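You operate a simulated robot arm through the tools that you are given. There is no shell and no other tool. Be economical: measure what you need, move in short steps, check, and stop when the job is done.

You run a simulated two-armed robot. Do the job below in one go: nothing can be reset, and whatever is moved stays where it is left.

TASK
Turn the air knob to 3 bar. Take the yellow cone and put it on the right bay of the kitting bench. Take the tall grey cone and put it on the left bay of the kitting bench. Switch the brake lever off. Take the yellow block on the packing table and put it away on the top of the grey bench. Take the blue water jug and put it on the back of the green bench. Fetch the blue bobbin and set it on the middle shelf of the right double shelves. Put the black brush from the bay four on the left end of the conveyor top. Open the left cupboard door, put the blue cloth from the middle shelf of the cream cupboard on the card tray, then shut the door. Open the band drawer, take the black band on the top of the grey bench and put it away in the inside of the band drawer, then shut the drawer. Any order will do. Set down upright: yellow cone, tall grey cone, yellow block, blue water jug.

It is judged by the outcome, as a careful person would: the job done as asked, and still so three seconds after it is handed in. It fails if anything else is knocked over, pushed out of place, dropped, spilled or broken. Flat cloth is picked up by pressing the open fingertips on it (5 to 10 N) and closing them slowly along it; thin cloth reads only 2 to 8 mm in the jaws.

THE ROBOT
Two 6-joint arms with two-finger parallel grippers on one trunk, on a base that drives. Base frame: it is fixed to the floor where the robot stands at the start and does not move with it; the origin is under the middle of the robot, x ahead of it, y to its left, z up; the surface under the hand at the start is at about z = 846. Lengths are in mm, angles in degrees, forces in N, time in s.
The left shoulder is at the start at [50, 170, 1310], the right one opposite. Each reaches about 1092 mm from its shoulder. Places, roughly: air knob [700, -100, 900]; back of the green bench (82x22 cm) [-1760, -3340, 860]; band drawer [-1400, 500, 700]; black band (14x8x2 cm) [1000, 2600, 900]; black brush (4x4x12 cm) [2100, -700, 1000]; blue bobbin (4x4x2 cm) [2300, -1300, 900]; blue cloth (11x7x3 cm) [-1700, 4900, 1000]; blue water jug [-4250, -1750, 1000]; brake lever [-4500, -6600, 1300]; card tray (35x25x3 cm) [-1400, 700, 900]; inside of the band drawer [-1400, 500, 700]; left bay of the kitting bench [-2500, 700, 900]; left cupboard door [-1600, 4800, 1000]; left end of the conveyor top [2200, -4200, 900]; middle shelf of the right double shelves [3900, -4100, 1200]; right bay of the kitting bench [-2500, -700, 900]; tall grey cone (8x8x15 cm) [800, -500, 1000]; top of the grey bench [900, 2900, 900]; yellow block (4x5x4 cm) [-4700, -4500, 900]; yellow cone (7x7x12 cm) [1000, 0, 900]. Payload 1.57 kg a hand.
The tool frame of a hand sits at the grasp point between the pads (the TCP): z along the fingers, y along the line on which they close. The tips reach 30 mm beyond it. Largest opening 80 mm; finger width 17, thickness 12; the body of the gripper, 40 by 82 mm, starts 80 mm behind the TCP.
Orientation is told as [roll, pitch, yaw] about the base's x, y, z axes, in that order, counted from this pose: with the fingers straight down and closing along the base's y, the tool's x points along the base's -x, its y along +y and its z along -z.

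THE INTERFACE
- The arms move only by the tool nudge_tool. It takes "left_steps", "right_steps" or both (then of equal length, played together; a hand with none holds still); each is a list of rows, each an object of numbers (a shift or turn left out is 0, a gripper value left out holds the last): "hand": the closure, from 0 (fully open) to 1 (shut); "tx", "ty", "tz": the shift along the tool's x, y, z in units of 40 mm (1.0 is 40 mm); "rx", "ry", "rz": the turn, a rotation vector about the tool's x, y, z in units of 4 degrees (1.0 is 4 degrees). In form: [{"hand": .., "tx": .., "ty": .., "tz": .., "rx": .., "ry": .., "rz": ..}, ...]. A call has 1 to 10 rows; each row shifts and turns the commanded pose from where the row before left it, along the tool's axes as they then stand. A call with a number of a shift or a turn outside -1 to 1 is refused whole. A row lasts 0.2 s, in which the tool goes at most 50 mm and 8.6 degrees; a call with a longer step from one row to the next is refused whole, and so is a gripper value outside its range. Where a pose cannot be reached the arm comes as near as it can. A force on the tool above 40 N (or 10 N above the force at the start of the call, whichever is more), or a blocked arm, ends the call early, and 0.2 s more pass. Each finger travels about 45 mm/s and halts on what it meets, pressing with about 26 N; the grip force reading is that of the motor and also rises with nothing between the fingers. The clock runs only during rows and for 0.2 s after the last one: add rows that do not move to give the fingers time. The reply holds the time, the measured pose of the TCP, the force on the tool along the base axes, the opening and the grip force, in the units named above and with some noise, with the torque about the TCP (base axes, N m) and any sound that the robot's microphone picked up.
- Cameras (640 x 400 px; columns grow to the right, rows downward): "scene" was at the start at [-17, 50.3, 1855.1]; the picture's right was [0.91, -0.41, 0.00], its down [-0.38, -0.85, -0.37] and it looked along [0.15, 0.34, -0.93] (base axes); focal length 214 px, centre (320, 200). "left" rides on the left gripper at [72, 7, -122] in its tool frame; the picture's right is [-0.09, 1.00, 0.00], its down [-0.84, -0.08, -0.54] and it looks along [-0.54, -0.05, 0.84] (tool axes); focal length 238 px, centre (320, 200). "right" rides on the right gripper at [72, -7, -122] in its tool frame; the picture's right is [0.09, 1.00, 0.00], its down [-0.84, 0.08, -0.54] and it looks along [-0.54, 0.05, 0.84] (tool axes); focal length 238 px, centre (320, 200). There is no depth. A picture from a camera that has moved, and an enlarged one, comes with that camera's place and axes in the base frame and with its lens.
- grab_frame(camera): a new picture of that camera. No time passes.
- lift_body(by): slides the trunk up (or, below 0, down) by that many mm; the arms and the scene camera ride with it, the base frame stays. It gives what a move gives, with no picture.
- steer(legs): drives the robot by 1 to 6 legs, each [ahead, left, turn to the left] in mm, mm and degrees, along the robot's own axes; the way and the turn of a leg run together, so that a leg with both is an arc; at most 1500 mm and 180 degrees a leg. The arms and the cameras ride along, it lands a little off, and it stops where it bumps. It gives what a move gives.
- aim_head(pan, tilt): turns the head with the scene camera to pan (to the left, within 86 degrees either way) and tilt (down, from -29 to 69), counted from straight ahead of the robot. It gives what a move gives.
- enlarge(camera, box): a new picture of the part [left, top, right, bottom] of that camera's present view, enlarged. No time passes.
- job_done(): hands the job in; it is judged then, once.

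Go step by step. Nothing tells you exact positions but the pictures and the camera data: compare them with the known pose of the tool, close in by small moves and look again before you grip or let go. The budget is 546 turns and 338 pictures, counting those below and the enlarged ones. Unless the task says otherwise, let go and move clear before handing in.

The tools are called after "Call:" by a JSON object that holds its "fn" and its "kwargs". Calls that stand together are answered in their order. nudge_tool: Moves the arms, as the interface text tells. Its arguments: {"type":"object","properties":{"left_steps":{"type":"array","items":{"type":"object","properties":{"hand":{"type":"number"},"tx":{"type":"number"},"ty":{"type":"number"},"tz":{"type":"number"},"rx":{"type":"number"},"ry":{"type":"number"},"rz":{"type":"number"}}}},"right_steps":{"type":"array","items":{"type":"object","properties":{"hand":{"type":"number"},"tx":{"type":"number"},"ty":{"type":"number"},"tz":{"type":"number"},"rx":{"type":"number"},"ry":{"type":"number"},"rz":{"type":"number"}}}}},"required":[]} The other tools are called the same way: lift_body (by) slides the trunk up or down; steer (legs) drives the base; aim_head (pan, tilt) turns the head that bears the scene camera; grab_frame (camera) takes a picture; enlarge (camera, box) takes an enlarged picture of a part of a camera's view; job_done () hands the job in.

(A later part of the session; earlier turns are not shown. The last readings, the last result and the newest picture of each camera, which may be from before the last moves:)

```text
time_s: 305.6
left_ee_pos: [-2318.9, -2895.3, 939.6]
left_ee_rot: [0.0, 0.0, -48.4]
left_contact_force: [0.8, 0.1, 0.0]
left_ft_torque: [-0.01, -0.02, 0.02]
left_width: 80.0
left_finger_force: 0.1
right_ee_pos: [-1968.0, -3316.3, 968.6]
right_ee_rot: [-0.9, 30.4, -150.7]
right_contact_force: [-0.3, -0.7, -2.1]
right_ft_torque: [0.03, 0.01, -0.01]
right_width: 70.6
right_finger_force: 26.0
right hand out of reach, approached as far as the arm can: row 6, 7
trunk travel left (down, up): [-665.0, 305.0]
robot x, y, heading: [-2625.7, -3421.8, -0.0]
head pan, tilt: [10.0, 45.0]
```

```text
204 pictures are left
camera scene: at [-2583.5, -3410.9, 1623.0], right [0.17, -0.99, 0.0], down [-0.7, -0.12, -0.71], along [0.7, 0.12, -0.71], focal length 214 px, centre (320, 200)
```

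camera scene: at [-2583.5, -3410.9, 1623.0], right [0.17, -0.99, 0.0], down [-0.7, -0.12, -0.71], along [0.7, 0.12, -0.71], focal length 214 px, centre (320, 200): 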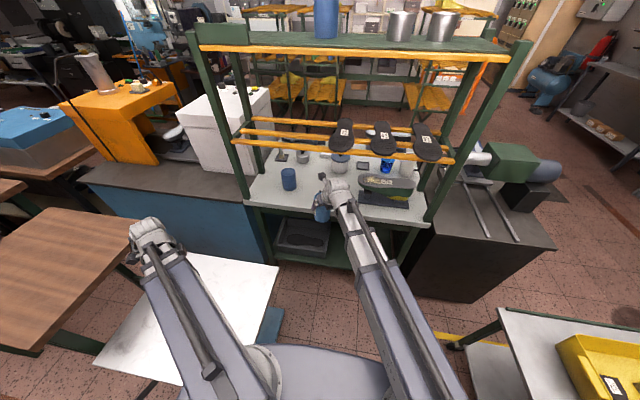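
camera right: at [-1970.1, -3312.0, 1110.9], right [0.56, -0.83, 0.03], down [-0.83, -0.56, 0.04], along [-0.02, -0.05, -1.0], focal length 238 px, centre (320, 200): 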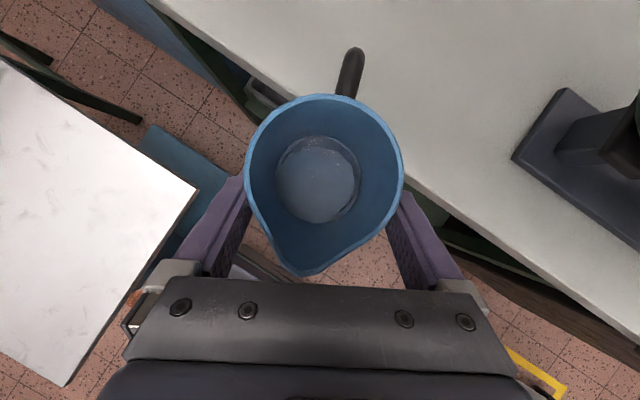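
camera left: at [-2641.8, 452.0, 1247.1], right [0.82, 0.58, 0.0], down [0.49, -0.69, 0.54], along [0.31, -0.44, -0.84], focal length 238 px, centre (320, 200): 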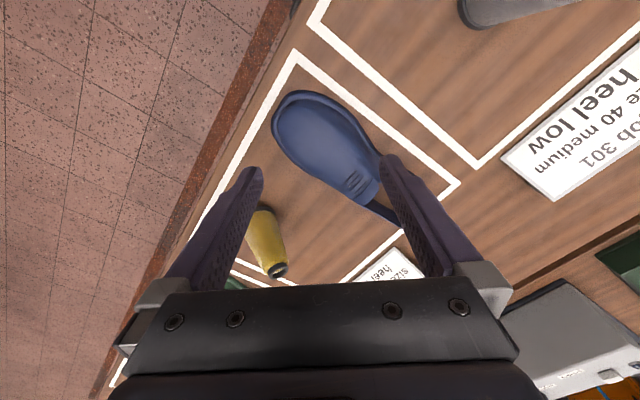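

Call:
{"fn": "lift_body", "kwargs": {"by": -27}}

Call:
{"fn": "nudge_tool", "kwargs": {"right_steps": [{"tx": 0.35, "ty": 0.21, "tz": 0.2}, {"tx": 0.45, "ty": 0.275, "tz": 0.26}, {"tx": 0.45, "ty": 0.275, "tz": 0.26}, {"tx": 0.45, "ty": 0.275, "tz": 0.26}]}}

Call:
{"fn": "grab_frame", "kwargs": {"camera": "right"}}

Call:
{"fn": "enlarge", "kwargs": {"camera": "scene", "box": [240, 110, 440, 250]}}

```text
time_s: 306.4
left_ee_pos: [-2320.5, -2895.6, 912.3]
left_ee_rot: [0.0, -0.1, -48.5]
left_contact_force: [0.2, 0.1, -0.4]
left_ft_torque: [0.02, -0.01, 0.02]
left_width: 80.0
left_finger_force: 0.0
right_ee_pos: [-1967.4, -3315.5, 942.0]
right_ee_rot: [-0.9, 30.5, -150.6]
right_contact_force: [-0.6, 0.8, -2.5]
right_ft_torque: [0.01, 0.0, 0.02]
right_width: 70.6
right_finger_force: 25.9
trunk travel left (down, up): [-638.0, 332.0]
robot x, y, heading: [-2624.3, -3423.0, -0.4]
head pan, tilt: [10.0, 45.0]
```

```text
time_s: 307.4
left_ee_pos: [-2319.4, -2894.9, 913.1]
left_ee_rot: [0.1, 0.0, -48.6]
left_contact_force: [0.2, -0.3, -0.2]
left_ft_torque: [-0.03, -0.04, 0.01]
left_width: 79.8
left_finger_force: 0.1
right_ee_pos: [-1878.3, -3316.7, 944.2]
right_ee_rot: [-0.8, 30.7, -150.6]
right_contact_force: [-1.4, 0.2, 12.9]
right_ft_torque: [0.04, 0.22, -0.01]
right_width: 69.3
right_finger_force: 26.1
trunk travel left (down, up): [-638.0, 332.0]
robot x, y, heading: [-2626.1, -3425.0, -0.3]
head pan, tilt: [10.0, 45.0]
```

```text
203 pictures are left
camera right: at [-1882.5, -3312.4, 1085.5], right [0.56, -0.83, 0.04], down [-0.83, -0.56, 0.04], along [-0.01, -0.05, -1.0], focal length 238 px, centre (320, 200)
```

right: 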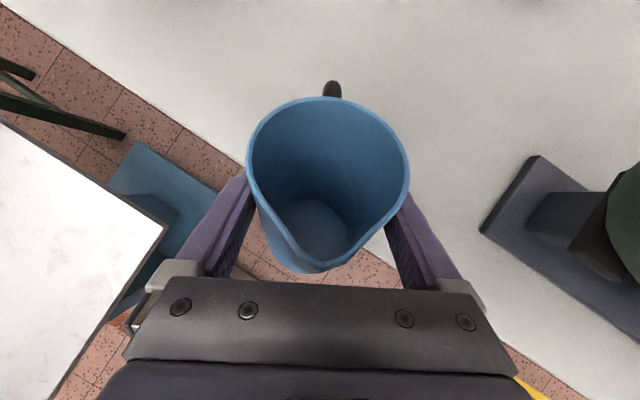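

```text
2.86 times, centred on (340, 180) of scene
camera zoom: at [-2585.5, -3411.5, 1596.2], right [0.17, -0.99, 0.0], down [-0.7, -0.12, -0.71], along [0.7, 0.12, -0.71], focal length 613 px, centre (263, 257)
```

zoom: 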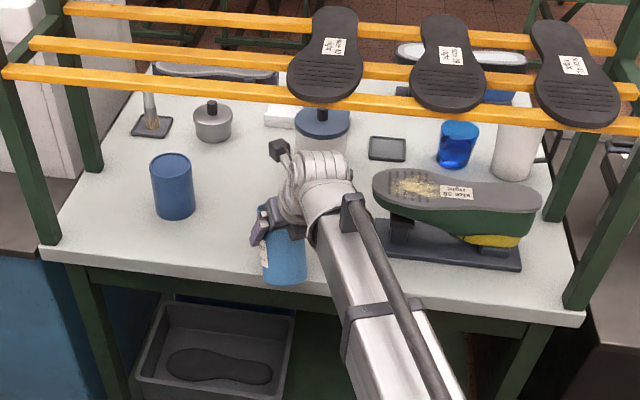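

The jug's foot caught the bench edge and tilted in the grip; the bench is higher than I thought. I'll back off and rise at once.

Call:
{"fn": "nudge_tool", "kwargs": {"right_steps": [{"tx": -0.3, "ty": -0.18, "tz": -0.17}, {"tx": -0.3, "ty": -0.18, "tz": -0.17}]}}

Call:
{"fn": "lift_body", "kwargs": {"by": 30}}

Call:
{"fn": "grab_frame", "kwargs": {"camera": "right"}}

Call:
{"fn": "enlarge", "kwargs": {"camera": "scene", "box": [270, 140, 390, 240]}}

```text
time_s: 308.0
left_ee_pos: [-2318.6, -2895.9, 912.7]
left_ee_rot: [-0.1, -0.1, -48.5]
left_contact_force: [-1.2, -0.2, -0.5]
left_ft_torque: [0.0, 0.0, 0.0]
left_width: 80.0
left_finger_force: 0.0
right_ee_pos: [-1910.3, -3316.3, 942.4]
right_ee_rot: [-0.9, 30.4, -150.7]
right_contact_force: [-0.1, 0.7, -1.6]
right_ft_torque: [0.03, -0.08, 0.0]
right_width: 68.5
right_finger_force: 25.5
trunk travel left (down, up): [-638.0, 332.0]
robot x, y, heading: [-2623.8, -3422.1, 0.0]
head pan, tilt: [10.0, 45.0]
```

```text
time_s: 308.7
left_ee_pos: [-2318.9, -2894.5, 942.7]
left_ee_rot: [-0.1, 0.0, -48.6]
left_contact_force: [1.4, 0.3, 0.3]
left_ft_torque: [0.03, 0.03, 0.01]
left_width: 80.2
left_finger_force: 0.0
right_ee_pos: [-1910.6, -3315.2, 973.6]
right_ee_rot: [-0.9, 30.5, -150.7]
right_contact_force: [0.3, -0.3, -1.4]
right_ft_torque: [0.0, -0.02, 0.0]
right_width: 68.5
right_finger_force: 26.3
trunk travel left (down, up): [-668.0, 302.0]
robot x, y, heading: [-2621.5, -3425.3, -0.3]
head pan, tilt: [10.0, 45.0]
```

```text
201 pictures are left
camera right: at [-1912.9, -3312.2, 1114.0], right [0.56, -0.83, 0.03], down [-0.83, -0.56, 0.04], along [-0.02, -0.05, -1.0], focal length 238 px, centre (320, 200)
```

right: 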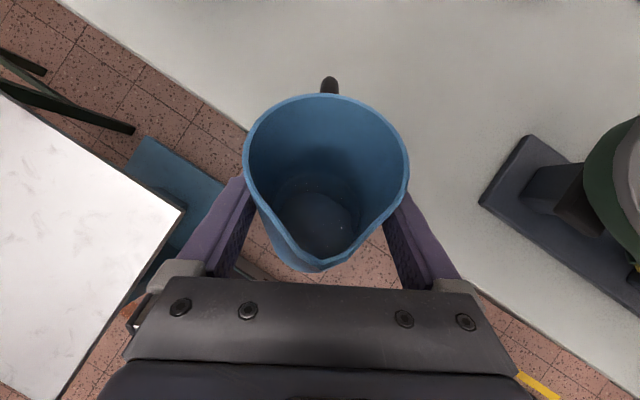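

```text
4.00 times, centred on (330, 190) of scene
camera zoom: at [-2583.7, -3411.2, 1626.0], right [0.17, -0.99, 0.0], down [-0.7, -0.12, -0.71], along [0.7, 0.12, -0.71], focal length 858 px, centre (280, 240)
```

zoom: 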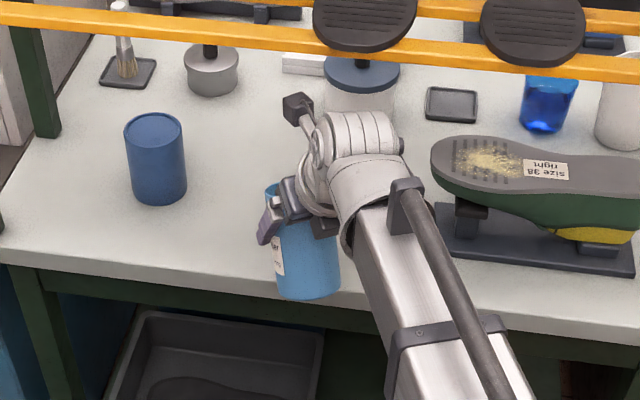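

Tilt is about 19 degrees. Leaning the hand further forward will level the jug and also lower the wrist, which helps under the rails.

Call:
{"fn": "nudge_tool", "kwargs": {"right_steps": [{"ry": 0.8}, {"ry": 0.8}, {"ry": 0.8}, {"ry": 0.8}, {"ry": 0.8}, {"ry": 0.75}]}}

Call:
{"fn": "grab_frame", "kwargs": {"camera": "right"}}

Call:
{"fn": "enlarge", "kwargs": {"camera": "scene", "box": [270, 140, 390, 240]}}

```text
time_s: 310.1
left_ee_pos: [-2319.6, -2894.3, 941.7]
left_ee_rot: [0.0, 0.0, -48.5]
left_contact_force: [0.3, 0.0, -0.6]
left_ft_torque: [-0.03, -0.01, 0.01]
left_width: 79.7
left_finger_force: 0.0
right_ee_pos: [-1910.5, -3316.6, 1019.9]
right_ee_rot: [-1.1, 49.4, -151.1]
right_contact_force: [0.1, 0.7, -2.8]
right_ft_torque: [0.0, -0.03, 0.02]
right_width: 68.3
right_finger_force: 26.1
right hand out of reach, approached as far as the arm can: row 1, 2, 3, 4, 5, 6
trunk travel left (down, up): [-668.0, 302.0]
robot x, y, heading: [-2624.5, -3424.8, 0.1]
head pan, tilt: [10.0, 45.0]
```

```text
199 pictures are left
camera right: at [-1953.3, -3336.0, 1153.1], right [0.55, -0.84, 0.06], down [-0.79, -0.54, -0.28], along [0.27, 0.11, -0.96], focal length 238 px, centre (320, 200)
```

right: 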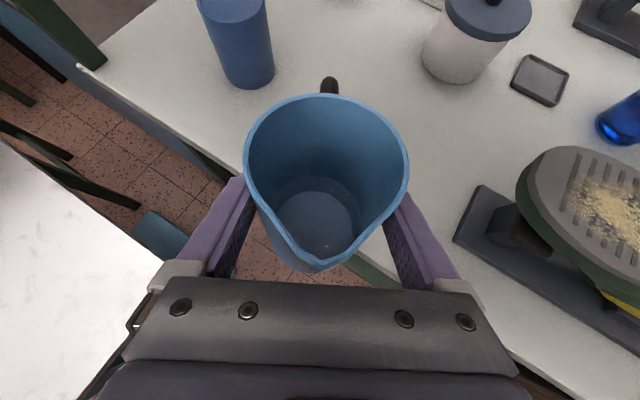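

```text
4.00 times, centred on (330, 190) of scene
camera zoom: at [-2583.8, -3411.3, 1626.0], right [0.17, -0.99, 0.0], down [-0.7, -0.12, -0.71], along [0.7, 0.12, -0.71], focal length 858 px, centre (280, 240)
```

zoom: 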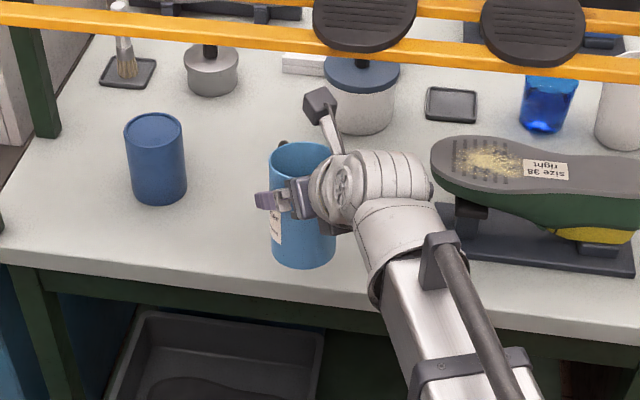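

The jug is upright again and nothing spilled. I'll move it in over the bench, then lower.

Call:
{"fn": "nudge_tool", "kwargs": {"right_steps": [{"tx": 0.27, "ty": 0.22, "tz": 0.31}, {"tx": 0.27, "ty": 0.22, "tz": 0.31}, {"tx": 0.27, "ty": 0.22, "tz": 0.31}, {"tx": 0.27, "ty": 0.22, "tz": 0.31}]}}

Call:
{"fn": "lift_body", "kwargs": {"by": -60}}

Call:
{"fn": "enlarge", "kwargs": {"camera": "scene", "box": [270, 120, 390, 220]}}

Call:
{"fn": "grab_frame", "kwargs": {"camera": "right"}}

```text
time_s: 310.9
left_ee_pos: [-2320.0, -2896.1, 940.5]
left_ee_rot: [0.0, 0.0, -48.6]
left_contact_force: [1.0, 0.2, 0.2]
left_ft_torque: [-0.02, 0.04, -0.04]
left_width: 80.1
left_finger_force: 0.0
right_ee_pos: [-1859.6, -3315.0, 1018.9]
right_ee_rot: [-1.0, 49.5, -150.7]
right_contact_force: [-6.0, -2.0, -1.2]
right_ft_torque: [0.27, -0.9, -0.12]
right_width: 68.3
right_finger_force: 26.1
trunk travel left (down, up): [-668.0, 302.0]
robot x, y, heading: [-2623.1, -3423.5, -0.2]
head pan, tilt: [10.0, 45.0]
stopped in row 3 (right hand): the force on the tool passed its limit at 45 N (the readings are from after the stop); the commanded pose is now the measured one
```

```text
time_s: 311.9
left_ee_pos: [-2319.1, -2895.8, 882.8]
left_ee_rot: [-0.2, 0.0, -48.7]
left_contact_force: [-0.5, 1.0, -0.1]
left_ft_torque: [0.0, 0.02, 0.03]
left_width: 80.1
left_finger_force: 0.1
right_ee_pos: [-1859.1, -3314.4, 961.1]
right_ee_rot: [-1.0, 49.5, -150.8]
right_contact_force: [0.3, 0.4, -2.3]
right_ft_torque: [-0.01, 0.02, -0.01]
right_width: 68.5
right_finger_force: 26.4
trunk travel left (down, up): [-608.0, 362.0]
robot x, y, heading: [-2622.2, -3421.1, 0.1]
head pan, tilt: [10.0, 45.0]
```

```text
4.00 times, centred on (330, 170) of scene
camera zoom: at [-2583.8, -3411.4, 1566.1], right [0.17, -0.99, 0.0], down [-0.7, -0.12, -0.71], along [0.7, 0.12, -0.71], focal length 858 px, centre (280, 320)
```

zoom: 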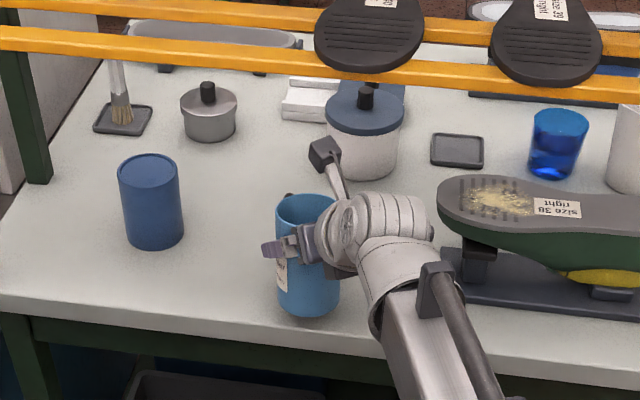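

```text
196 pictures are left
camera right: at [-1903.0, -3334.0, 1093.1], right [0.55, -0.83, 0.06], down [-0.79, -0.54, -0.28], along [0.27, 0.11, -0.96], focal length 238 px, centre (320, 200)
```

right: 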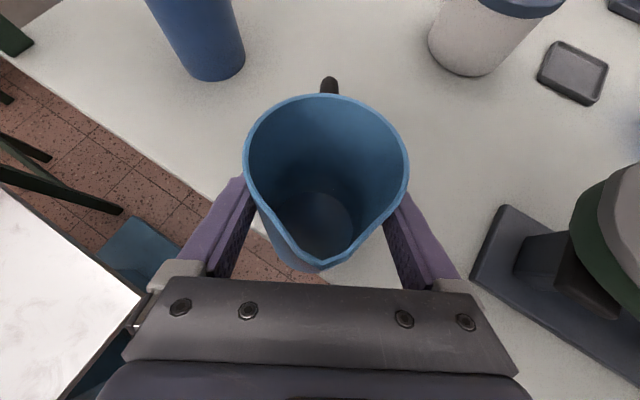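

That touch was the raised camera against the rail; lower now it passes under. I'll move 28 mm further in.

Call:
{"fn": "nudge_tool", "kwargs": {"right_steps": [{"tx": 0.2, "ty": 0.165, "tz": 0.235}, {"tx": 0.2, "ty": 0.165, "tz": 0.235}]}}

Call:
{"fn": "lift_body", "kwargs": {"by": -10}}

Call:
{"fn": "grab_frame", "kwargs": {"camera": "right"}}

```text
time_s: 312.5
left_ee_pos: [-2319.7, -2895.2, 881.4]
left_ee_rot: [0.1, 0.0, -48.6]
left_contact_force: [-0.2, 0.2, 0.2]
left_ft_torque: [0.01, -0.01, 0.03]
left_width: 79.9
left_finger_force: 0.0
right_ee_pos: [-1832.3, -3314.6, 958.9]
right_ee_rot: [-1.1, 49.4, -150.9]
right_contact_force: [-0.6, 0.4, -2.8]
right_ft_torque: [-0.02, -0.02, -0.05]
right_width: 68.5
right_finger_force: 26.2
trunk travel left (down, up): [-608.0, 362.0]
robot x, y, heading: [-2621.9, -3427.4, -0.1]
head pan, tilt: [10.0, 45.0]
```

```text
time_s: 313.1
left_ee_pos: [-2320.1, -2894.8, 872.7]
left_ee_rot: [0.0, 0.1, -48.6]
left_contact_force: [-0.1, -0.1, 0.6]
left_ft_torque: [0.01, -0.01, -0.01]
left_width: 79.9
left_finger_force: 0.2
right_ee_pos: [-1831.4, -3313.3, 950.8]
right_ee_rot: [-1.0, 49.4, -150.9]
right_contact_force: [0.3, 0.1, -2.7]
right_ft_torque: [0.01, 0.03, -0.03]
right_width: 68.6
right_finger_force: 25.6
trunk travel left (down, up): [-598.0, 372.0]
robot x, y, heading: [-2628.0, -3423.2, -0.1]
head pan, tilt: [10.0, 45.0]
```

```text
195 pictures are left
camera right: at [-1875.2, -3332.9, 1083.0], right [0.55, -0.83, 0.06], down [-0.79, -0.54, -0.28], along [0.27, 0.11, -0.96], focal length 238 px, centre (320, 200)
```

right: 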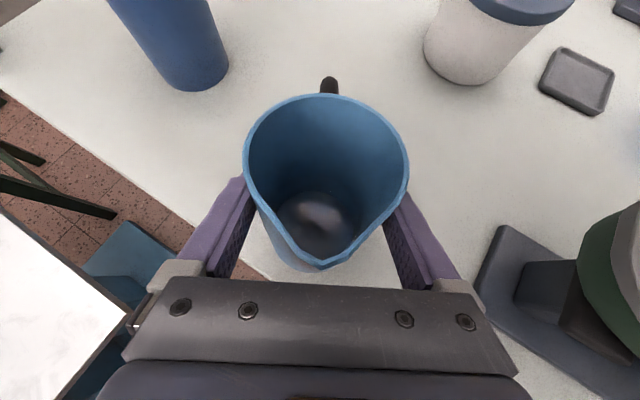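

Lowering in small steps to contact.

Call:
{"fn": "lift_body", "kwargs": {"by": -5}}

Call:
{"fn": "lift_body", "kwargs": {"by": -4}}

Call:
{"fn": "lift_body", "kwargs": {"by": -4}}

```text
time_s: 313.6
left_ee_pos: [-2318.7, -2895.9, 866.7]
left_ee_rot: [-0.1, 0.1, -48.7]
left_contact_force: [0.4, 0.1, 0.3]
left_ft_torque: [0.01, -0.02, 0.02]
left_width: 80.2
left_finger_force: 0.2
right_ee_pos: [-1831.8, -3314.4, 944.2]
right_ee_rot: [-1.0, 49.5, -150.8]
right_contact_force: [1.4, -0.2, -1.6]
right_ft_torque: [0.02, -0.01, 0.01]
right_width: 68.4
right_finger_force: 26.1
trunk travel left (down, up): [-593.0, 377.0]
robot x, y, heading: [-2623.2, -3423.7, -0.1]
head pan, tilt: [10.0, 45.0]
```

```text
time_s: 314.2
left_ee_pos: [-2319.3, -2894.5, 863.8]
left_ee_rot: [0.0, -0.1, -48.7]
left_contact_force: [-0.5, -0.3, -0.7]
left_ft_torque: [0.0, -0.01, 0.0]
left_width: 80.1
left_finger_force: 0.1
right_ee_pos: [-1831.3, -3313.8, 940.4]
right_ee_rot: [-1.0, 49.5, -150.8]
right_contact_force: [1.4, 1.3, 5.3]
right_ft_torque: [0.13, -0.21, -0.03]
right_width: 68.3
right_finger_force: 25.5
trunk travel left (down, up): [-589.0, 381.0]
robot x, y, heading: [-2622.7, -3423.2, 0.0]
head pan, tilt: [10.0, 45.0]
```

```text
time_s: 314.7
left_ee_pos: [-2320.6, -2896.1, 860.5]
left_ee_rot: [0.1, 0.0, -48.6]
left_contact_force: [0.2, -1.2, 0.6]
left_ft_torque: [-0.01, -0.01, 0.02]
left_width: 80.1
left_finger_force: 0.0
right_ee_pos: [-1834.1, -3314.9, 937.9]
right_ee_rot: [-1.0, 49.7, -150.7]
right_contact_force: [-3.9, -1.1, 22.5]
right_ft_torque: [0.13, -0.23, 0.0]
right_width: 68.5
right_finger_force: 26.1
trunk travel left (down, up): [-585.0, 385.0]
robot x, y, heading: [-2624.6, -3425.1, -0.2]
head pan, tilt: [10.0, 45.0]
```

The foot sits flat. Releasing.

Call:
{"fn": "nudge_tool", "kwargs": {"right_steps": [{"hand": 0.1}, {"hand": 0.05}, {"hand": 0}, {}]}}

Call:
{"fn": "grab_frame", "kwargs": {"camera": "right"}}

```text
time_s: 315.7
left_ee_pos: [-2319.6, -2894.8, 858.5]
left_ee_rot: [-0.1, 0.0, -48.6]
left_contact_force: [0.2, 0.3, -0.1]
left_ft_torque: [0.02, 0.0, 0.03]
left_width: 80.0
left_finger_force: 0.1
right_ee_pos: [-1832.3, -3313.8, 936.6]
right_ee_rot: [-0.9, 49.3, -150.8]
right_contact_force: [-0.6, -0.4, -0.6]
right_ft_torque: [0.0, 0.01, -0.01]
right_width: 79.8
right_finger_force: 0.0
trunk travel left (down, up): [-585.0, 385.0]
robot x, y, heading: [-2623.3, -3423.2, -0.3]
head pan, tilt: [10.0, 45.0]
```

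```text
194 pictures are left
camera right: at [-1875.3, -3332.8, 1070.0], right [0.55, -0.83, 0.06], down [-0.79, -0.54, -0.28], along [0.27, 0.11, -0.96], focal length 238 px, centre (320, 200)
```

right: 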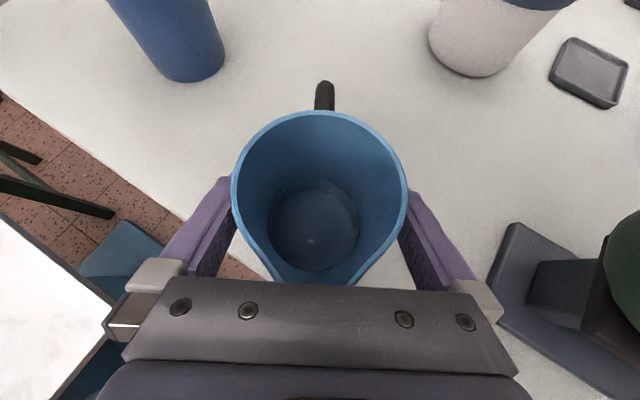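

The jug stands free. I'll withdraw straight back.

Call:
{"fn": "nudge_tool", "kwargs": {"right_steps": [{"tx": -0.3, "tz": -0.35}, {"tx": -0.55, "tz": -0.64}, {"tx": -0.55, "tz": -0.64}, {"tx": -0.55, "tz": -0.64}]}}

Call:
{"fn": "grab_frame", "kwargs": {"camera": "scene"}}

```text
time_s: 316.7
left_ee_pos: [-2320.0, -2896.7, 859.5]
left_ee_rot: [0.0, 0.0, -48.5]
left_contact_force: [-0.1, -0.6, 0.2]
left_ft_torque: [0.0, -0.02, -0.02]
left_width: 80.1
left_finger_force: 0.1
right_ee_pos: [-1938.0, -3374.5, 935.7]
right_ee_rot: [-1.0, 49.4, -150.8]
right_contact_force: [-0.3, -0.4, -0.2]
right_ft_torque: [0.0, -0.02, 0.0]
right_width: 80.0
right_finger_force: 0.0
trunk travel left (down, up): [-585.0, 385.0]
robot x, y, heading: [-2619.8, -3418.2, -0.1]
head pan, tilt: [10.0, 45.0]
```

```text
193 pictures are left
camera scene: at [-2584.3, -3411.4, 1543.1], right [0.17, -0.99, 0.0], down [-0.7, -0.12, -0.71], along [0.7, 0.12, -0.71], focal length 214 px, centre (320, 200)
```

scene: 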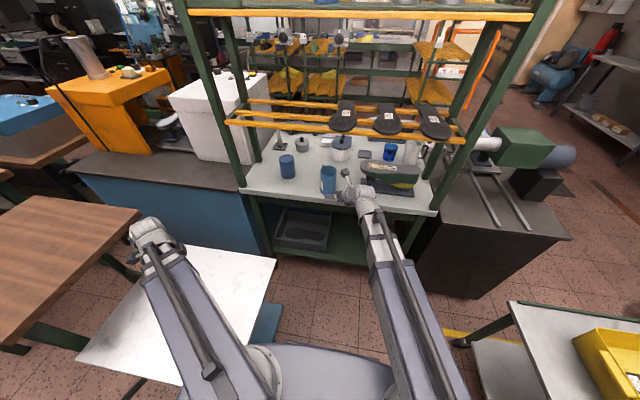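

The jug stands on the back strip of the green bench. Next I'll back off, raise, and drive toward the far corner for the lever and the yellow block.

Call:
{"fn": "steer", "kwargs": {"legs": [[-700, 0, 0], [0, 0, -90]]}}

Call:
{"fn": "lift_body", "kwargs": {"by": 240}}

Call:
{"fn": "nudge_tool", "kwargs": {"right_steps": [{"ry": -1}, {"ry": -1}, {"ry": -1}, {"ry": -1}, {"ry": -1}, {"ry": -1}, {"ry": -1}, {"ry": -1}, {"ry": -1}, {"ry": -1}]}}

Call:
{"fn": "steer", "kwargs": {"legs": [[1200, -100, 0], [700, -100, 0]]}}

Call:
{"fn": "aim_head", "kwargs": {"pan": -25, "tilt": 20}}

Call:
{"fn": "grab_frame", "kwargs": {"camera": "scene"}}

```text
time_s: 324.4
left_ee_pos: [-2805.5, -3723.6, 859.4]
left_ee_rot: [-0.1, 0.0, -138.3]
left_contact_force: [0.3, -0.1, -0.7]
left_ft_torque: [0.01, 0.01, -0.03]
left_width: 80.1
left_finger_force: 0.1
right_ee_pos: [-3282.9, -4107.6, 937.3]
right_ee_rot: [-1.0, 49.3, 119.5]
right_contact_force: [-0.1, 0.4, 0.4]
right_ft_torque: [0.03, -0.01, -0.01]
right_width: 80.1
right_finger_force: 0.1
trunk travel left (down, up): [-585.0, 385.0]
robot x, y, heading: [-3336.9, -3423.0, -90.0]
head pan, tilt: [10.0, 45.0]
```

```text
time_s: 326.9
left_ee_pos: [-2805.3, -3723.2, 1099.9]
left_ee_rot: [0.0, -0.1, -138.3]
left_contact_force: [-0.2, 0.2, 0.2]
left_ft_torque: [0.02, 0.01, 0.01]
left_width: 80.1
left_finger_force: 0.1
right_ee_pos: [-3282.2, -4108.3, 1175.7]
right_ee_rot: [-1.0, 49.3, 119.5]
right_contact_force: [0.6, 0.0, -0.3]
right_ft_torque: [-0.01, -0.01, -0.01]
right_width: 80.0
right_finger_force: 0.0
trunk travel left (down, up): [-825.0, 145.0]
robot x, y, heading: [-3333.6, -3417.6, -89.9]
head pan, tilt: [10.0, 45.0]
```

```text
time_s: 329.1
left_ee_pos: [-2805.0, -3723.0, 1098.5]
left_ee_rot: [0.0, 0.0, -138.3]
left_contact_force: [-0.5, 1.2, -0.2]
left_ft_torque: [-0.01, 0.0, -0.01]
left_width: 79.9
left_finger_force: 0.0
right_ee_pos: [-3281.3, -4108.3, 1103.6]
right_ee_rot: [-0.6, 9.2, 120.1]
right_contact_force: [0.7, 0.2, 0.2]
right_ft_torque: [0.03, -0.01, 0.01]
right_width: 79.8
right_finger_force: 0.1
right hand out of reach, approached as far as the arm can: row 1, 2, 3, 4, 5, 6, 7, 8, 9
trunk travel left (down, up): [-825.0, 145.0]
robot x, y, heading: [-3338.4, -3419.2, -89.8]
head pan, tilt: [10.0, 45.0]
```

```text
time_s: 338.5
left_ee_pos: [-2978.6, -5584.7, 1099.3]
left_ee_rot: [0.0, 0.0, -137.4]
left_contact_force: [0.4, 0.3, 0.7]
left_ft_torque: [0.0, -0.01, -0.02]
left_width: 80.0
left_finger_force: 0.0
right_ee_pos: [-3448.4, -5977.0, 1102.0]
right_ee_rot: [-0.7, 9.4, 121.1]
right_contact_force: [-1.0, -0.4, 0.9]
right_ft_torque: [0.04, 0.01, -0.01]
right_width: 80.0
right_finger_force: 0.0
trunk travel left (down, up): [-825.0, 145.0]
robot x, y, heading: [-3516.2, -5290.6, -88.9]
head pan, tilt: [10.0, 45.0]
```

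```text
time_s: 339.5
left_ee_pos: [-2978.5, -5584.5, 1099.7]
left_ee_rot: [0.1, 0.0, -137.3]
left_contact_force: [-0.1, 0.6, 0.2]
left_ft_torque: [-0.01, -0.01, 0.01]
left_width: 80.3
left_finger_force: 0.1
right_ee_pos: [-3448.4, -5976.8, 1102.2]
right_ee_rot: [-0.8, 9.4, 121.1]
right_contact_force: [0.1, 0.3, 0.7]
right_ft_torque: [0.01, 0.01, 0.01]
right_width: 80.1
right_finger_force: 0.0
trunk travel left (down, up): [-825.0, 145.0]
robot x, y, heading: [-3517.5, -5288.8, -89.0]
head pan, tilt: [-25.0, 20.0]
```

```text
192 pictures are left
camera scene: at [-3552.3, -5337.8, 1821.7], right [-0.91, 0.41, 0.0], down [0.14, 0.31, -0.94], along [-0.38, -0.86, -0.34], focal length 214 px, centre (320, 200)
```

scene: 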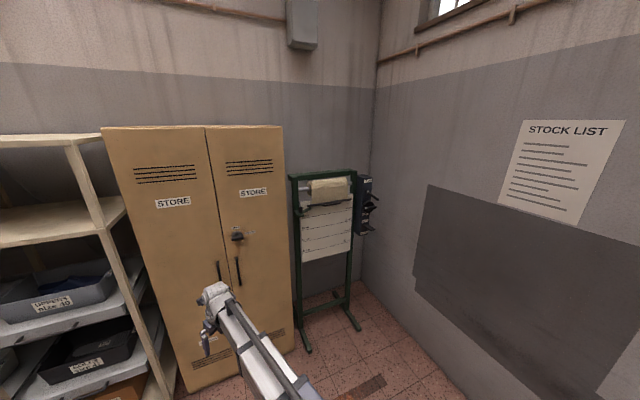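

Call:
{"fn": "enlarge", "kwargs": {"camera": "scene", "box": [280, 160, 400, 260]}}

```text
4.00 times, centred on (340, 210) of scene
camera zoom: at [-3552.3, -5337.8, 1821.7], right [-0.91, 0.41, 0.0], down [0.14, 0.31, -0.94], along [-0.38, -0.86, -0.34], focal length 858 px, centre (240, 160)
```

zoom: 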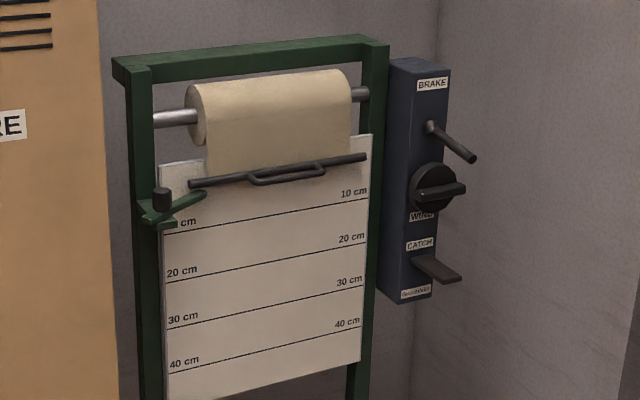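

The brake lever is on a blue-black box beside the green stand. I'll drive closer to read its markings.

Call:
{"fn": "steer", "kwargs": {"legs": [[0, -780, -1], [300, 0, 0]]}}

Call:
{"fn": "aim_head", "kwargs": {"pan": -10, "tilt": 30}}

Call:
{"fn": "grab_frame", "kwargs": {"camera": "scene"}}

```text
time_s: 345.4
left_ee_pos: [-3744.3, -5908.3, 1100.0]
left_ee_rot: [0.1, 0.2, -137.7]
left_contact_force: [-0.6, -0.7, 0.4]
left_ft_torque: [0.01, 0.04, 0.01]
left_width: 79.9
left_finger_force: 0.1
right_ee_pos: [-4216.4, -6296.9, 1101.9]
right_ee_rot: [-0.7, 9.2, 120.7]
right_contact_force: [0.2, 0.5, 0.1]
right_ft_torque: [0.02, -0.03, 0.03]
right_width: 79.8
right_finger_force: 0.0
trunk travel left (down, up): [-825.0, 145.0]
robot x, y, heading: [-4277.3, -5609.1, -89.4]
head pan, tilt: [-25.0, 20.0]
```

```text
time_s: 346.1
left_ee_pos: [-3744.4, -5907.9, 1100.2]
left_ee_rot: [0.0, 0.1, -137.8]
left_contact_force: [0.3, -0.6, -0.2]
left_ft_torque: [0.03, 0.01, -0.02]
left_width: 80.0
left_finger_force: 0.0
right_ee_pos: [-4216.0, -6295.6, 1103.7]
right_ee_rot: [-0.6, 9.3, 120.7]
right_contact_force: [-0.1, 0.0, -0.3]
right_ft_torque: [-0.02, -0.01, -0.01]
right_width: 79.9
right_finger_force: 0.1
trunk travel left (down, up): [-825.0, 145.0]
robot x, y, heading: [-4275.3, -5610.1, -89.2]
head pan, tilt: [-10.0, 30.0]
```

```text
190 pictures are left
camera scene: at [-4292.8, -5661.8, 1805.7], right [-0.99, 0.16, 0.0], down [0.08, 0.49, -0.87], along [-0.14, -0.85, -0.5], focal length 214 px, centre (320, 200)
```

scene: 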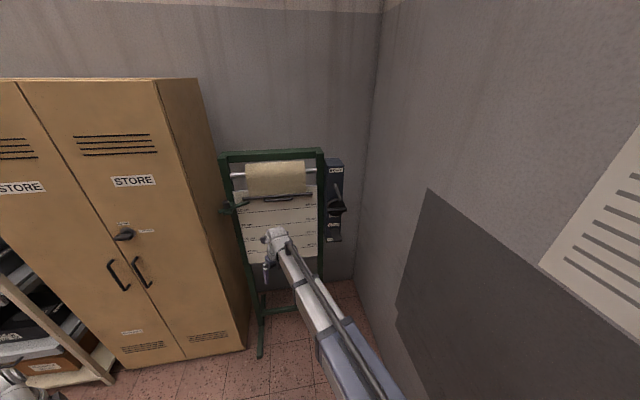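

Call:
{"fn": "enlarge", "kwargs": {"camera": "scene", "box": [310, 145, 370, 250]}}

```text
3.81 times, centred on (340, 198) of scene
camera zoom: at [-4292.8, -5661.8, 1805.7], right [-0.99, 0.16, 0.0], down [0.08, 0.49, -0.87], along [-0.14, -0.85, -0.5], focal length 817 px, centre (244, 210)
```

zoom: 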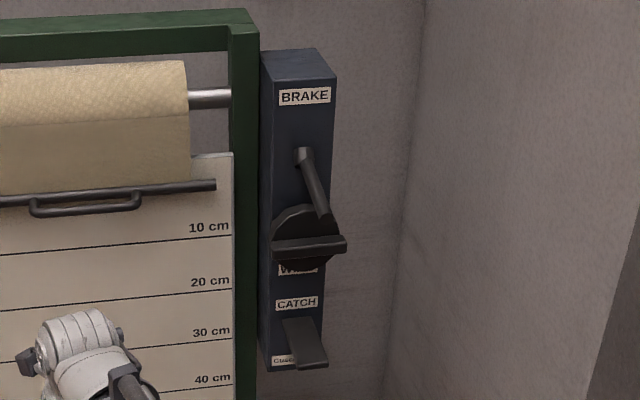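

I can't see any on/off marks from here. I'll turn the right hand to face forward so its camera can look closely.

Call:
{"fn": "nudge_tool", "kwargs": {"right_steps": [{"ry": -1}, {"ry": -1}, {"ry": -0.3}, {"rz": -1}, {"rz": -1}, {"rz": -1}, {"rz": -1}, {"rz": -1}, {"rz": -1}, {"rz": -1}]}}

Call:
{"fn": "nudge_tool", "kwargs": {"right_steps": [{"rz": -1}, {"rz": -1}, {"rz": -1}, {"rz": -1}, {"rz": -1}, {"rz": -1}, {"rz": -1}, {"rz": -1}, {"rz": -1}, {"rz": -1}]}}

Call:
{"fn": "nudge_tool", "kwargs": {"right_steps": [{"rz": -1}, {"rz": -1}, {"rz": -1}, {"rz": -1}, {"rz": -1}, {"rz": -1}, {"rz": -1}, {"rz": -1}, {"rz": -1}, {"rz": -1}]}}

Call:
{"fn": "nudge_tool", "kwargs": {"right_steps": [{"rz": -1}, {"rz": -1}, {"rz": -1}, {"rz": -1}, {"rz": -1}, {"rz": -1}, {"rz": -1}, {"rz": -1}, {"rz": -1}, {"rz": -1}]}}

```text
time_s: 348.3
left_ee_pos: [-3744.0, -5908.8, 1098.7]
left_ee_rot: [0.0, 0.0, -137.7]
left_contact_force: [0.2, 0.3, 0.3]
left_ft_torque: [-0.01, -0.02, 0.04]
left_width: 80.1
left_finger_force: 0.2
right_ee_pos: [-4216.7, -6296.5, 1099.4]
right_ee_rot: [-0.5, 0.3, 148.9]
right_contact_force: [0.3, 0.2, -0.1]
right_ft_torque: [-0.02, 0.0, -0.02]
right_width: 80.0
right_finger_force: 0.1
right hand out of reach, approached as far as the arm can: row 3
trunk travel left (down, up): [-825.0, 145.0]
robot x, y, heading: [-4281.5, -5610.7, -89.1]
head pan, tilt: [-10.0, 30.0]
```

```text
time_s: 350.5
left_ee_pos: [-3745.5, -5908.1, 1098.6]
left_ee_rot: [0.0, -0.2, -137.6]
left_contact_force: [-1.0, 0.1, 0.6]
left_ft_torque: [0.01, 0.0, 0.03]
left_width: 79.9
left_finger_force: 0.1
right_ee_pos: [-4216.9, -6296.2, 1099.7]
right_ee_rot: [-0.1, 0.7, -171.1]
right_contact_force: [-0.4, 0.0, -0.1]
right_ft_torque: [0.01, -0.01, -0.01]
right_width: 80.0
right_finger_force: 0.0
trunk travel left (down, up): [-825.0, 145.0]
robot x, y, heading: [-4275.1, -5612.8, -89.5]
head pan, tilt: [-10.0, 30.0]
```

```text
time_s: 352.7
left_ee_pos: [-3744.5, -5908.2, 1100.6]
left_ee_rot: [-0.1, 0.1, -137.7]
left_contact_force: [-0.8, 0.0, -0.2]
left_ft_torque: [0.02, 0.0, -0.06]
left_width: 80.1
left_finger_force: 0.1
right_ee_pos: [-4218.0, -6297.0, 1099.6]
right_ee_rot: [0.3, 0.7, -131.0]
right_contact_force: [-0.6, -0.1, 0.3]
right_ft_torque: [0.01, 0.02, -0.01]
right_width: 79.9
right_finger_force: 0.2
trunk travel left (down, up): [-825.0, 145.0]
robot x, y, heading: [-4277.0, -5613.2, -89.3]
head pan, tilt: [-10.0, 30.0]
```

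```text
time_s: 354.9
left_ee_pos: [-3743.7, -5907.2, 1099.3]
left_ee_rot: [0.0, 0.2, -137.7]
left_contact_force: [-0.7, 0.4, -0.6]
left_ft_torque: [0.01, -0.01, 0.01]
left_width: 80.0
left_finger_force: 0.0
right_ee_pos: [-4217.6, -6295.2, 1099.1]
right_ee_rot: [0.5, 0.2, -91.1]
right_contact_force: [0.6, -0.3, 0.3]
right_ft_torque: [-0.01, 0.01, -0.01]
right_width: 79.8
right_finger_force: 0.1
trunk travel left (down, up): [-825.0, 145.0]
robot x, y, heading: [-4276.8, -5612.3, -89.2]
head pan, tilt: [-10.0, 30.0]
```

Call:
{"fn": "nudge_tool", "kwargs": {"right_steps": [{"ty": -0.95}, {"ty": -0.95}, {"ty": -0.95}, {"ty": -0.95}, {"ty": -0.95}, {"ty": -0.95}, {"ty": -0.95}, {"tx": 0.9}, {"tx": 0.9}, {"tx": 0.9}]}}

Call:
{"fn": "nudge_tool", "kwargs": {"right_steps": [{"ry": -1}, {"ry": -1}, {"ry": -1}, {"ry": -1}, {"ry": -1}, {"ry": -1}, {"ry": -1}, {"ry": -1}, {"ry": -1}, {"ry": -1}]}}

Call:
{"fn": "lift_body", "kwargs": {"by": 100}}

Call:
{"fn": "grab_frame", "kwargs": {"camera": "right"}}

```text
time_s: 357.1
left_ee_pos: [-3744.7, -5907.4, 1099.6]
left_ee_rot: [-0.1, 0.0, -137.7]
left_contact_force: [0.2, 0.5, -0.5]
left_ft_torque: [-0.02, 0.01, -0.02]
left_width: 80.1
left_finger_force: 0.0
right_ee_pos: [-4480.2, -6183.8, 1099.1]
right_ee_rot: [0.7, 0.2, -91.2]
right_contact_force: [-0.2, 0.8, -0.5]
right_ft_torque: [0.01, 0.02, -0.02]
right_width: 79.8
right_finger_force: 0.0
right hand out of reach, approached as far as the arm can: row 8
trunk travel left (down, up): [-825.0, 145.0]
robot x, y, heading: [-4277.6, -5608.9, -89.2]
head pan, tilt: [-10.0, 30.0]
```

```text
time_s: 359.3
left_ee_pos: [-3744.3, -5908.1, 1100.1]
left_ee_rot: [0.0, 0.0, -137.7]
left_contact_force: [0.2, 0.4, -0.3]
left_ft_torque: [0.03, -0.03, -0.02]
left_width: 80.1
left_finger_force: 0.2
right_ee_pos: [-4483.7, -6209.9, 1149.5]
right_ee_rot: [0.7, -39.6, -91.6]
right_contact_force: [-0.2, 0.6, -0.3]
right_ft_torque: [0.02, 0.02, 0.02]
right_width: 79.9
right_finger_force: 0.0
right hand out of reach, approached as far as the arm can: row 3, 4, 5, 6, 7, 8, 9, 10
trunk travel left (down, up): [-825.0, 145.0]
robot x, y, heading: [-4274.8, -5611.4, -89.3]
head pan, tilt: [-10.0, 30.0]
```

```text
time_s: 360.7
left_ee_pos: [-3743.8, -5907.5, 1199.6]
left_ee_rot: [0.0, -0.1, -137.8]
left_contact_force: [0.6, 0.2, -0.6]
left_ft_torque: [0.0, 0.01, -0.02]
left_width: 79.7
left_finger_force: 0.1
right_ee_pos: [-4482.3, -6210.7, 1249.9]
right_ee_rot: [0.8, -39.6, -91.8]
right_contact_force: [0.1, -0.2, 0.2]
right_ft_torque: [0.02, 0.0, -0.01]
right_width: 80.0
right_finger_force: 0.0
trunk travel left (down, up): [-925.0, 45.0]
robot x, y, heading: [-4278.4, -5611.8, -89.4]
head pan, tilt: [-10.0, 30.0]
```

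```text
188 pictures are left
camera right: at [-4488.2, -6077.1, 1297.6], right [1.0, 0.05, -0.05], down [0.06, -0.3, 0.95], along [0.03, -0.95, -0.3], focal length 238 px, centre (320, 200)
```

right: 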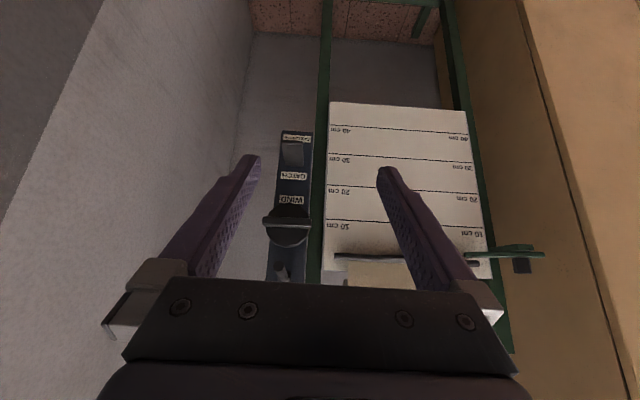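

Call:
{"fn": "nudge_tool", "kwargs": {"right_steps": [{"ry": -1}, {"ry": -1}, {"ry": -1}, {"ry": -1}, {"ry": -1}]}}

Call:
{"fn": "enlarge", "kwargs": {"camera": "right", "box": [220, 80, 380, 280]}}

```text
time_s: 361.9
left_ee_pos: [-3745.1, -5906.7, 1198.9]
left_ee_rot: [0.0, 0.0, -137.7]
left_contact_force: [0.0, -0.2, -0.5]
left_ft_torque: [-0.01, 0.02, 0.01]
left_width: 79.9
left_finger_force: 0.0
right_ee_pos: [-4486.4, -6259.2, 1309.3]
right_ee_rot: [1.3, -59.5, -92.4]
right_contact_force: [-0.4, 0.0, -0.1]
right_ft_torque: [-0.01, -0.01, 0.0]
right_width: 79.9
right_finger_force: 0.0
right hand out of reach, approached as far as the arm can: row 1, 2, 3, 4, 5
trunk travel left (down, up): [-925.0, 45.0]
robot x, y, heading: [-4279.2, -5608.6, -89.3]
head pan, tilt: [-10.0, 30.0]
```

```text
2.00 times, centred on (300, 180) of right
camera zoom: at [-4492.2, -6117.6, 1307.3], right [1.0, 0.03, -0.07], down [0.07, 0.04, 1.0], along [0.03, -1.0, 0.04], focal length 477 px, centre (360, 240)
```

zoom: 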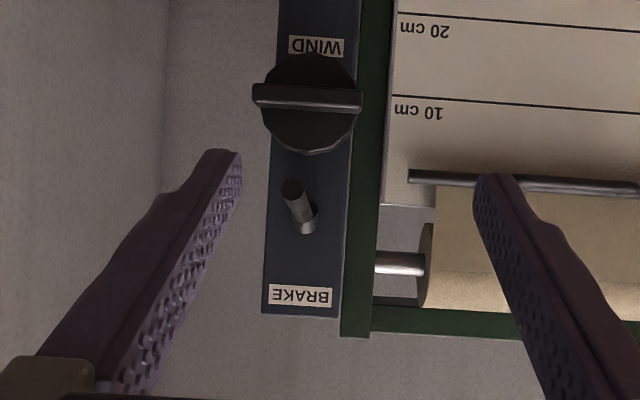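

The lever sticks out and slopes slightly down: pivot at about [-4535,-6640,1312], tip at about [-4539,-6514,1288]. Since it rests at one end, off should be up. I'll close the fingers, level the hand, and bring it under the lever.

Call:
{"fn": "nudge_tool", "kwargs": {"right_steps": [{"ry": -1, "hand": 0.5}, {"ry": -1, "hand": 1}, {"ry": -1}, {"ry": -1}, {"ty": -0.65}, {"ty": -0.65}]}}

Call:
{"fn": "lift_body", "kwargs": {"by": -100}}

Call:
{"fn": "grab_frame", "kwargs": {"camera": "right"}}

```text
time_s: 363.3
left_ee_pos: [-3744.3, -5908.4, 1200.9]
left_ee_rot: [0.0, 0.0, -137.7]
left_contact_force: [0.0, 0.3, -0.4]
left_ft_torque: [-0.02, 0.01, 0.0]
left_width: 80.2
left_finger_force: 0.1
right_ee_pos: [-4541.2, -6281.4, 1364.6]
right_ee_rot: [2.6, -75.6, -93.7]
right_contact_force: [0.6, -0.1, 1.2]
right_ft_torque: [-0.01, 0.0, -0.02]
right_width: 0.0
right_finger_force: 21.8
right hand out of reach, approached as far as the arm can: row 1, 2, 3, 4
trunk travel left (down, up): [-925.0, 45.0]
robot x, y, heading: [-4276.7, -5614.0, -89.4]
head pan, tilt: [-10.0, 30.0]
```

```text
time_s: 364.6
left_ee_pos: [-3743.9, -5907.9, 1099.6]
left_ee_rot: [-0.1, 0.0, -137.7]
left_contact_force: [-0.1, 0.1, -0.1]
left_ft_torque: [-0.01, -0.03, 0.01]
left_width: 80.1
left_finger_force: 0.0
right_ee_pos: [-4541.3, -6281.0, 1265.2]
right_ee_rot: [2.5, -75.6, -93.7]
right_contact_force: [-0.5, 0.2, 0.6]
right_ft_torque: [-0.01, 0.0, 0.0]
right_width: 0.0
right_finger_force: 21.2
trunk travel left (down, up): [-825.0, 145.0]
robot x, y, heading: [-4277.1, -5611.7, -89.2]
head pan, tilt: [-10.0, 30.0]
```

```text
186 pictures are left
camera right: at [-4545.5, -6145.7, 1225.0], right [1.0, 0.0, -0.08], down [0.07, 0.31, 0.95], along [0.03, -0.95, 0.31], focal length 238 px, centre (320, 200)
```

right: 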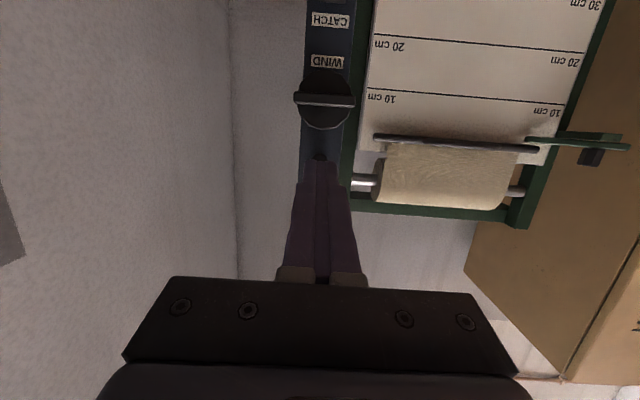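

Call:
{"fn": "nudge_tool", "kwargs": {"right_steps": [{"tz": 0.85, "tx": -0.22}, {"tz": 0.85, "tx": -0.22}, {"tz": 0.85, "tx": -0.22}, {"tz": 0.85, "tx": -0.22}, {"tz": 0.85, "tx": -0.22}]}}

Call:
{"fn": "enlarge", "kwargs": {"camera": "scene", "box": [300, 130, 400, 250]}}

Call:
{"fn": "grab_frame", "kwargs": {"camera": "right"}}

```text
time_s: 365.8
left_ee_pos: [-3745.4, -5907.5, 1100.0]
left_ee_rot: [0.1, 0.0, -137.8]
left_contact_force: [-0.6, -0.3, 0.2]
left_ft_torque: [0.01, 0.01, 0.01]
left_width: 79.7
left_finger_force: 0.1
right_ee_pos: [-4543.0, -6456.8, 1264.3]
right_ee_rot: [2.5, -75.6, -93.7]
right_contact_force: [0.1, 0.2, 0.2]
right_ft_torque: [0.03, -0.02, 0.0]
right_width: 0.0
right_finger_force: 21.6
trunk travel left (down, up): [-825.0, 145.0]
robot x, y, heading: [-4277.9, -5607.9, -89.4]
head pan, tilt: [-10.0, 30.0]
```

```text
3.33 times, centred on (350, 190) of scene
camera zoom: at [-4292.7, -5663.0, 1805.6], right [-0.99, 0.16, 0.0], down [0.08, 0.49, -0.87], along [-0.14, -0.85, -0.5], focal length 715 px, centre (220, 233)
```

zoom: 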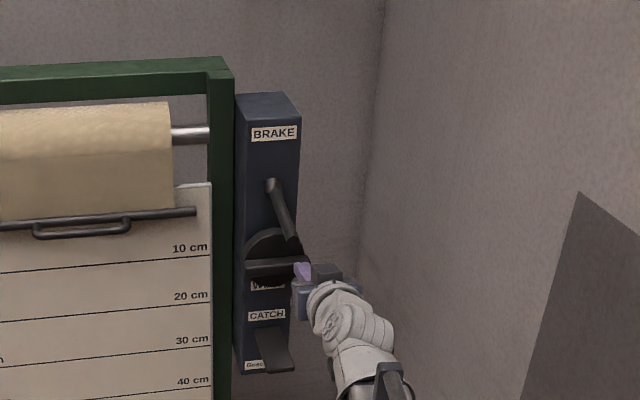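

```text
184 pictures are left
camera right: at [-4548.1, -6321.6, 1224.6], right [1.0, 0.0, -0.08], down [0.07, 0.31, 0.95], along [0.03, -0.95, 0.31], focal length 238 px, centre (320, 200)
```

right: 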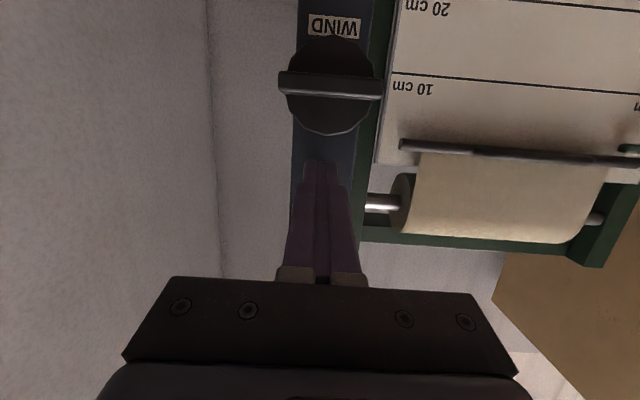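

The fingertips are below and just short of the lever's end. I'll go 65 mm further and push up.

Call:
{"fn": "nudge_tool", "kwargs": {"right_steps": [{"tz": 0.8, "tx": -0.2}, {"tz": 0.8, "tx": -0.2}]}}

Call:
{"fn": "lift_body", "kwargs": {"by": 25}}

Call:
{"fn": "enlarge", "kwargs": {"camera": "scene", "box": [300, 130, 400, 250]}}

```text
time_s: 366.4
left_ee_pos: [-3745.2, -5907.8, 1100.1]
left_ee_rot: [0.0, 0.0, -137.8]
left_contact_force: [-0.3, -0.2, 0.0]
left_ft_torque: [0.04, 0.0, 0.0]
left_width: 80.2
left_finger_force: 0.0
right_ee_pos: [-4546.5, -6521.8, 1265.4]
right_ee_rot: [2.6, -75.6, -93.7]
right_contact_force: [0.1, -0.6, -1.9]
right_ft_torque: [0.02, 0.03, -0.01]
right_width: 0.3
right_finger_force: 20.8
trunk travel left (down, up): [-825.0, 145.0]
robot x, y, heading: [-4278.0, -5607.3, -89.2]
head pan, tilt: [-10.0, 30.0]
```

```text
time_s: 367.1
left_ee_pos: [-3745.8, -5909.9, 1124.3]
left_ee_rot: [-0.1, -0.1, -137.8]
left_contact_force: [0.5, -0.3, 0.7]
left_ft_torque: [0.0, 0.01, 0.0]
left_width: 79.9
left_finger_force: 0.1
right_ee_pos: [-4546.5, -6520.1, 1290.3]
right_ee_rot: [2.7, -75.6, -93.7]
right_contact_force: [0.1, 0.7, 0.4]
right_ft_torque: [0.04, 0.02, 0.0]
right_width: 0.0
right_finger_force: 21.1
trunk travel left (down, up): [-850.0, 120.0]
robot x, y, heading: [-4278.5, -5609.3, -89.2]
head pan, tilt: [-10.0, 30.0]
```

```text
3.33 times, centred on (350, 190) of scene
camera zoom: at [-4292.6, -5662.2, 1830.7], right [-0.99, 0.16, 0.0], down [0.08, 0.49, -0.87], along [-0.14, -0.85, -0.5], focal length 715 px, centre (220, 233)
```

zoom: 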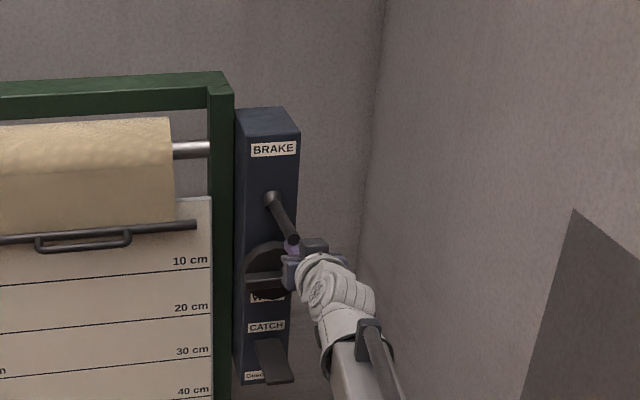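

Call:
{"fn": "lift_body", "kwargs": {"by": 20}}

Call:
{"fn": "enlarge", "kwargs": {"camera": "scene", "box": [300, 130, 400, 250]}}

```text
time_s: 367.8
left_ee_pos: [-3743.9, -5907.8, 1144.5]
left_ee_rot: [0.0, 0.0, -137.7]
left_contact_force: [1.3, 0.1, 1.1]
left_ft_torque: [-0.04, -0.01, 0.01]
left_width: 79.9
left_finger_force: 0.0
right_ee_pos: [-4547.5, -6522.1, 1310.6]
right_ee_rot: [2.6, -75.7, -93.7]
right_contact_force: [-0.3, 0.4, -1.0]
right_ft_torque: [0.02, 0.05, 0.01]
right_width: 0.0
right_finger_force: 21.6
trunk travel left (down, up): [-870.0, 100.0]
robot x, y, heading: [-4274.7, -5613.0, -89.3]
head pan, tilt: [-10.0, 30.0]
```

```text
3.33 times, centred on (350, 190) of scene
camera zoom: at [-4292.7, -5662.0, 1850.7], right [-0.99, 0.16, 0.0], down [0.08, 0.49, -0.87], along [-0.14, -0.85, -0.5], focal length 715 px, centre (220, 233)
```

zoom: 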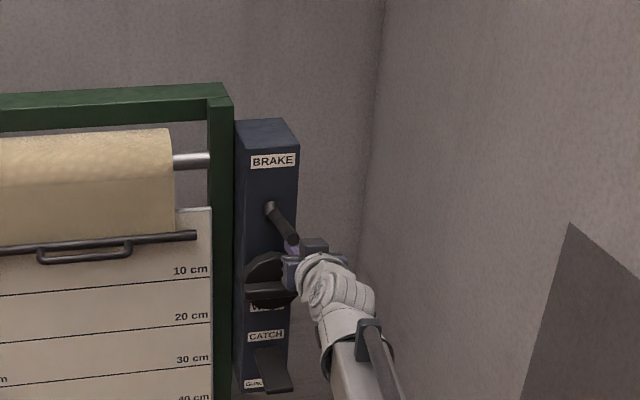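

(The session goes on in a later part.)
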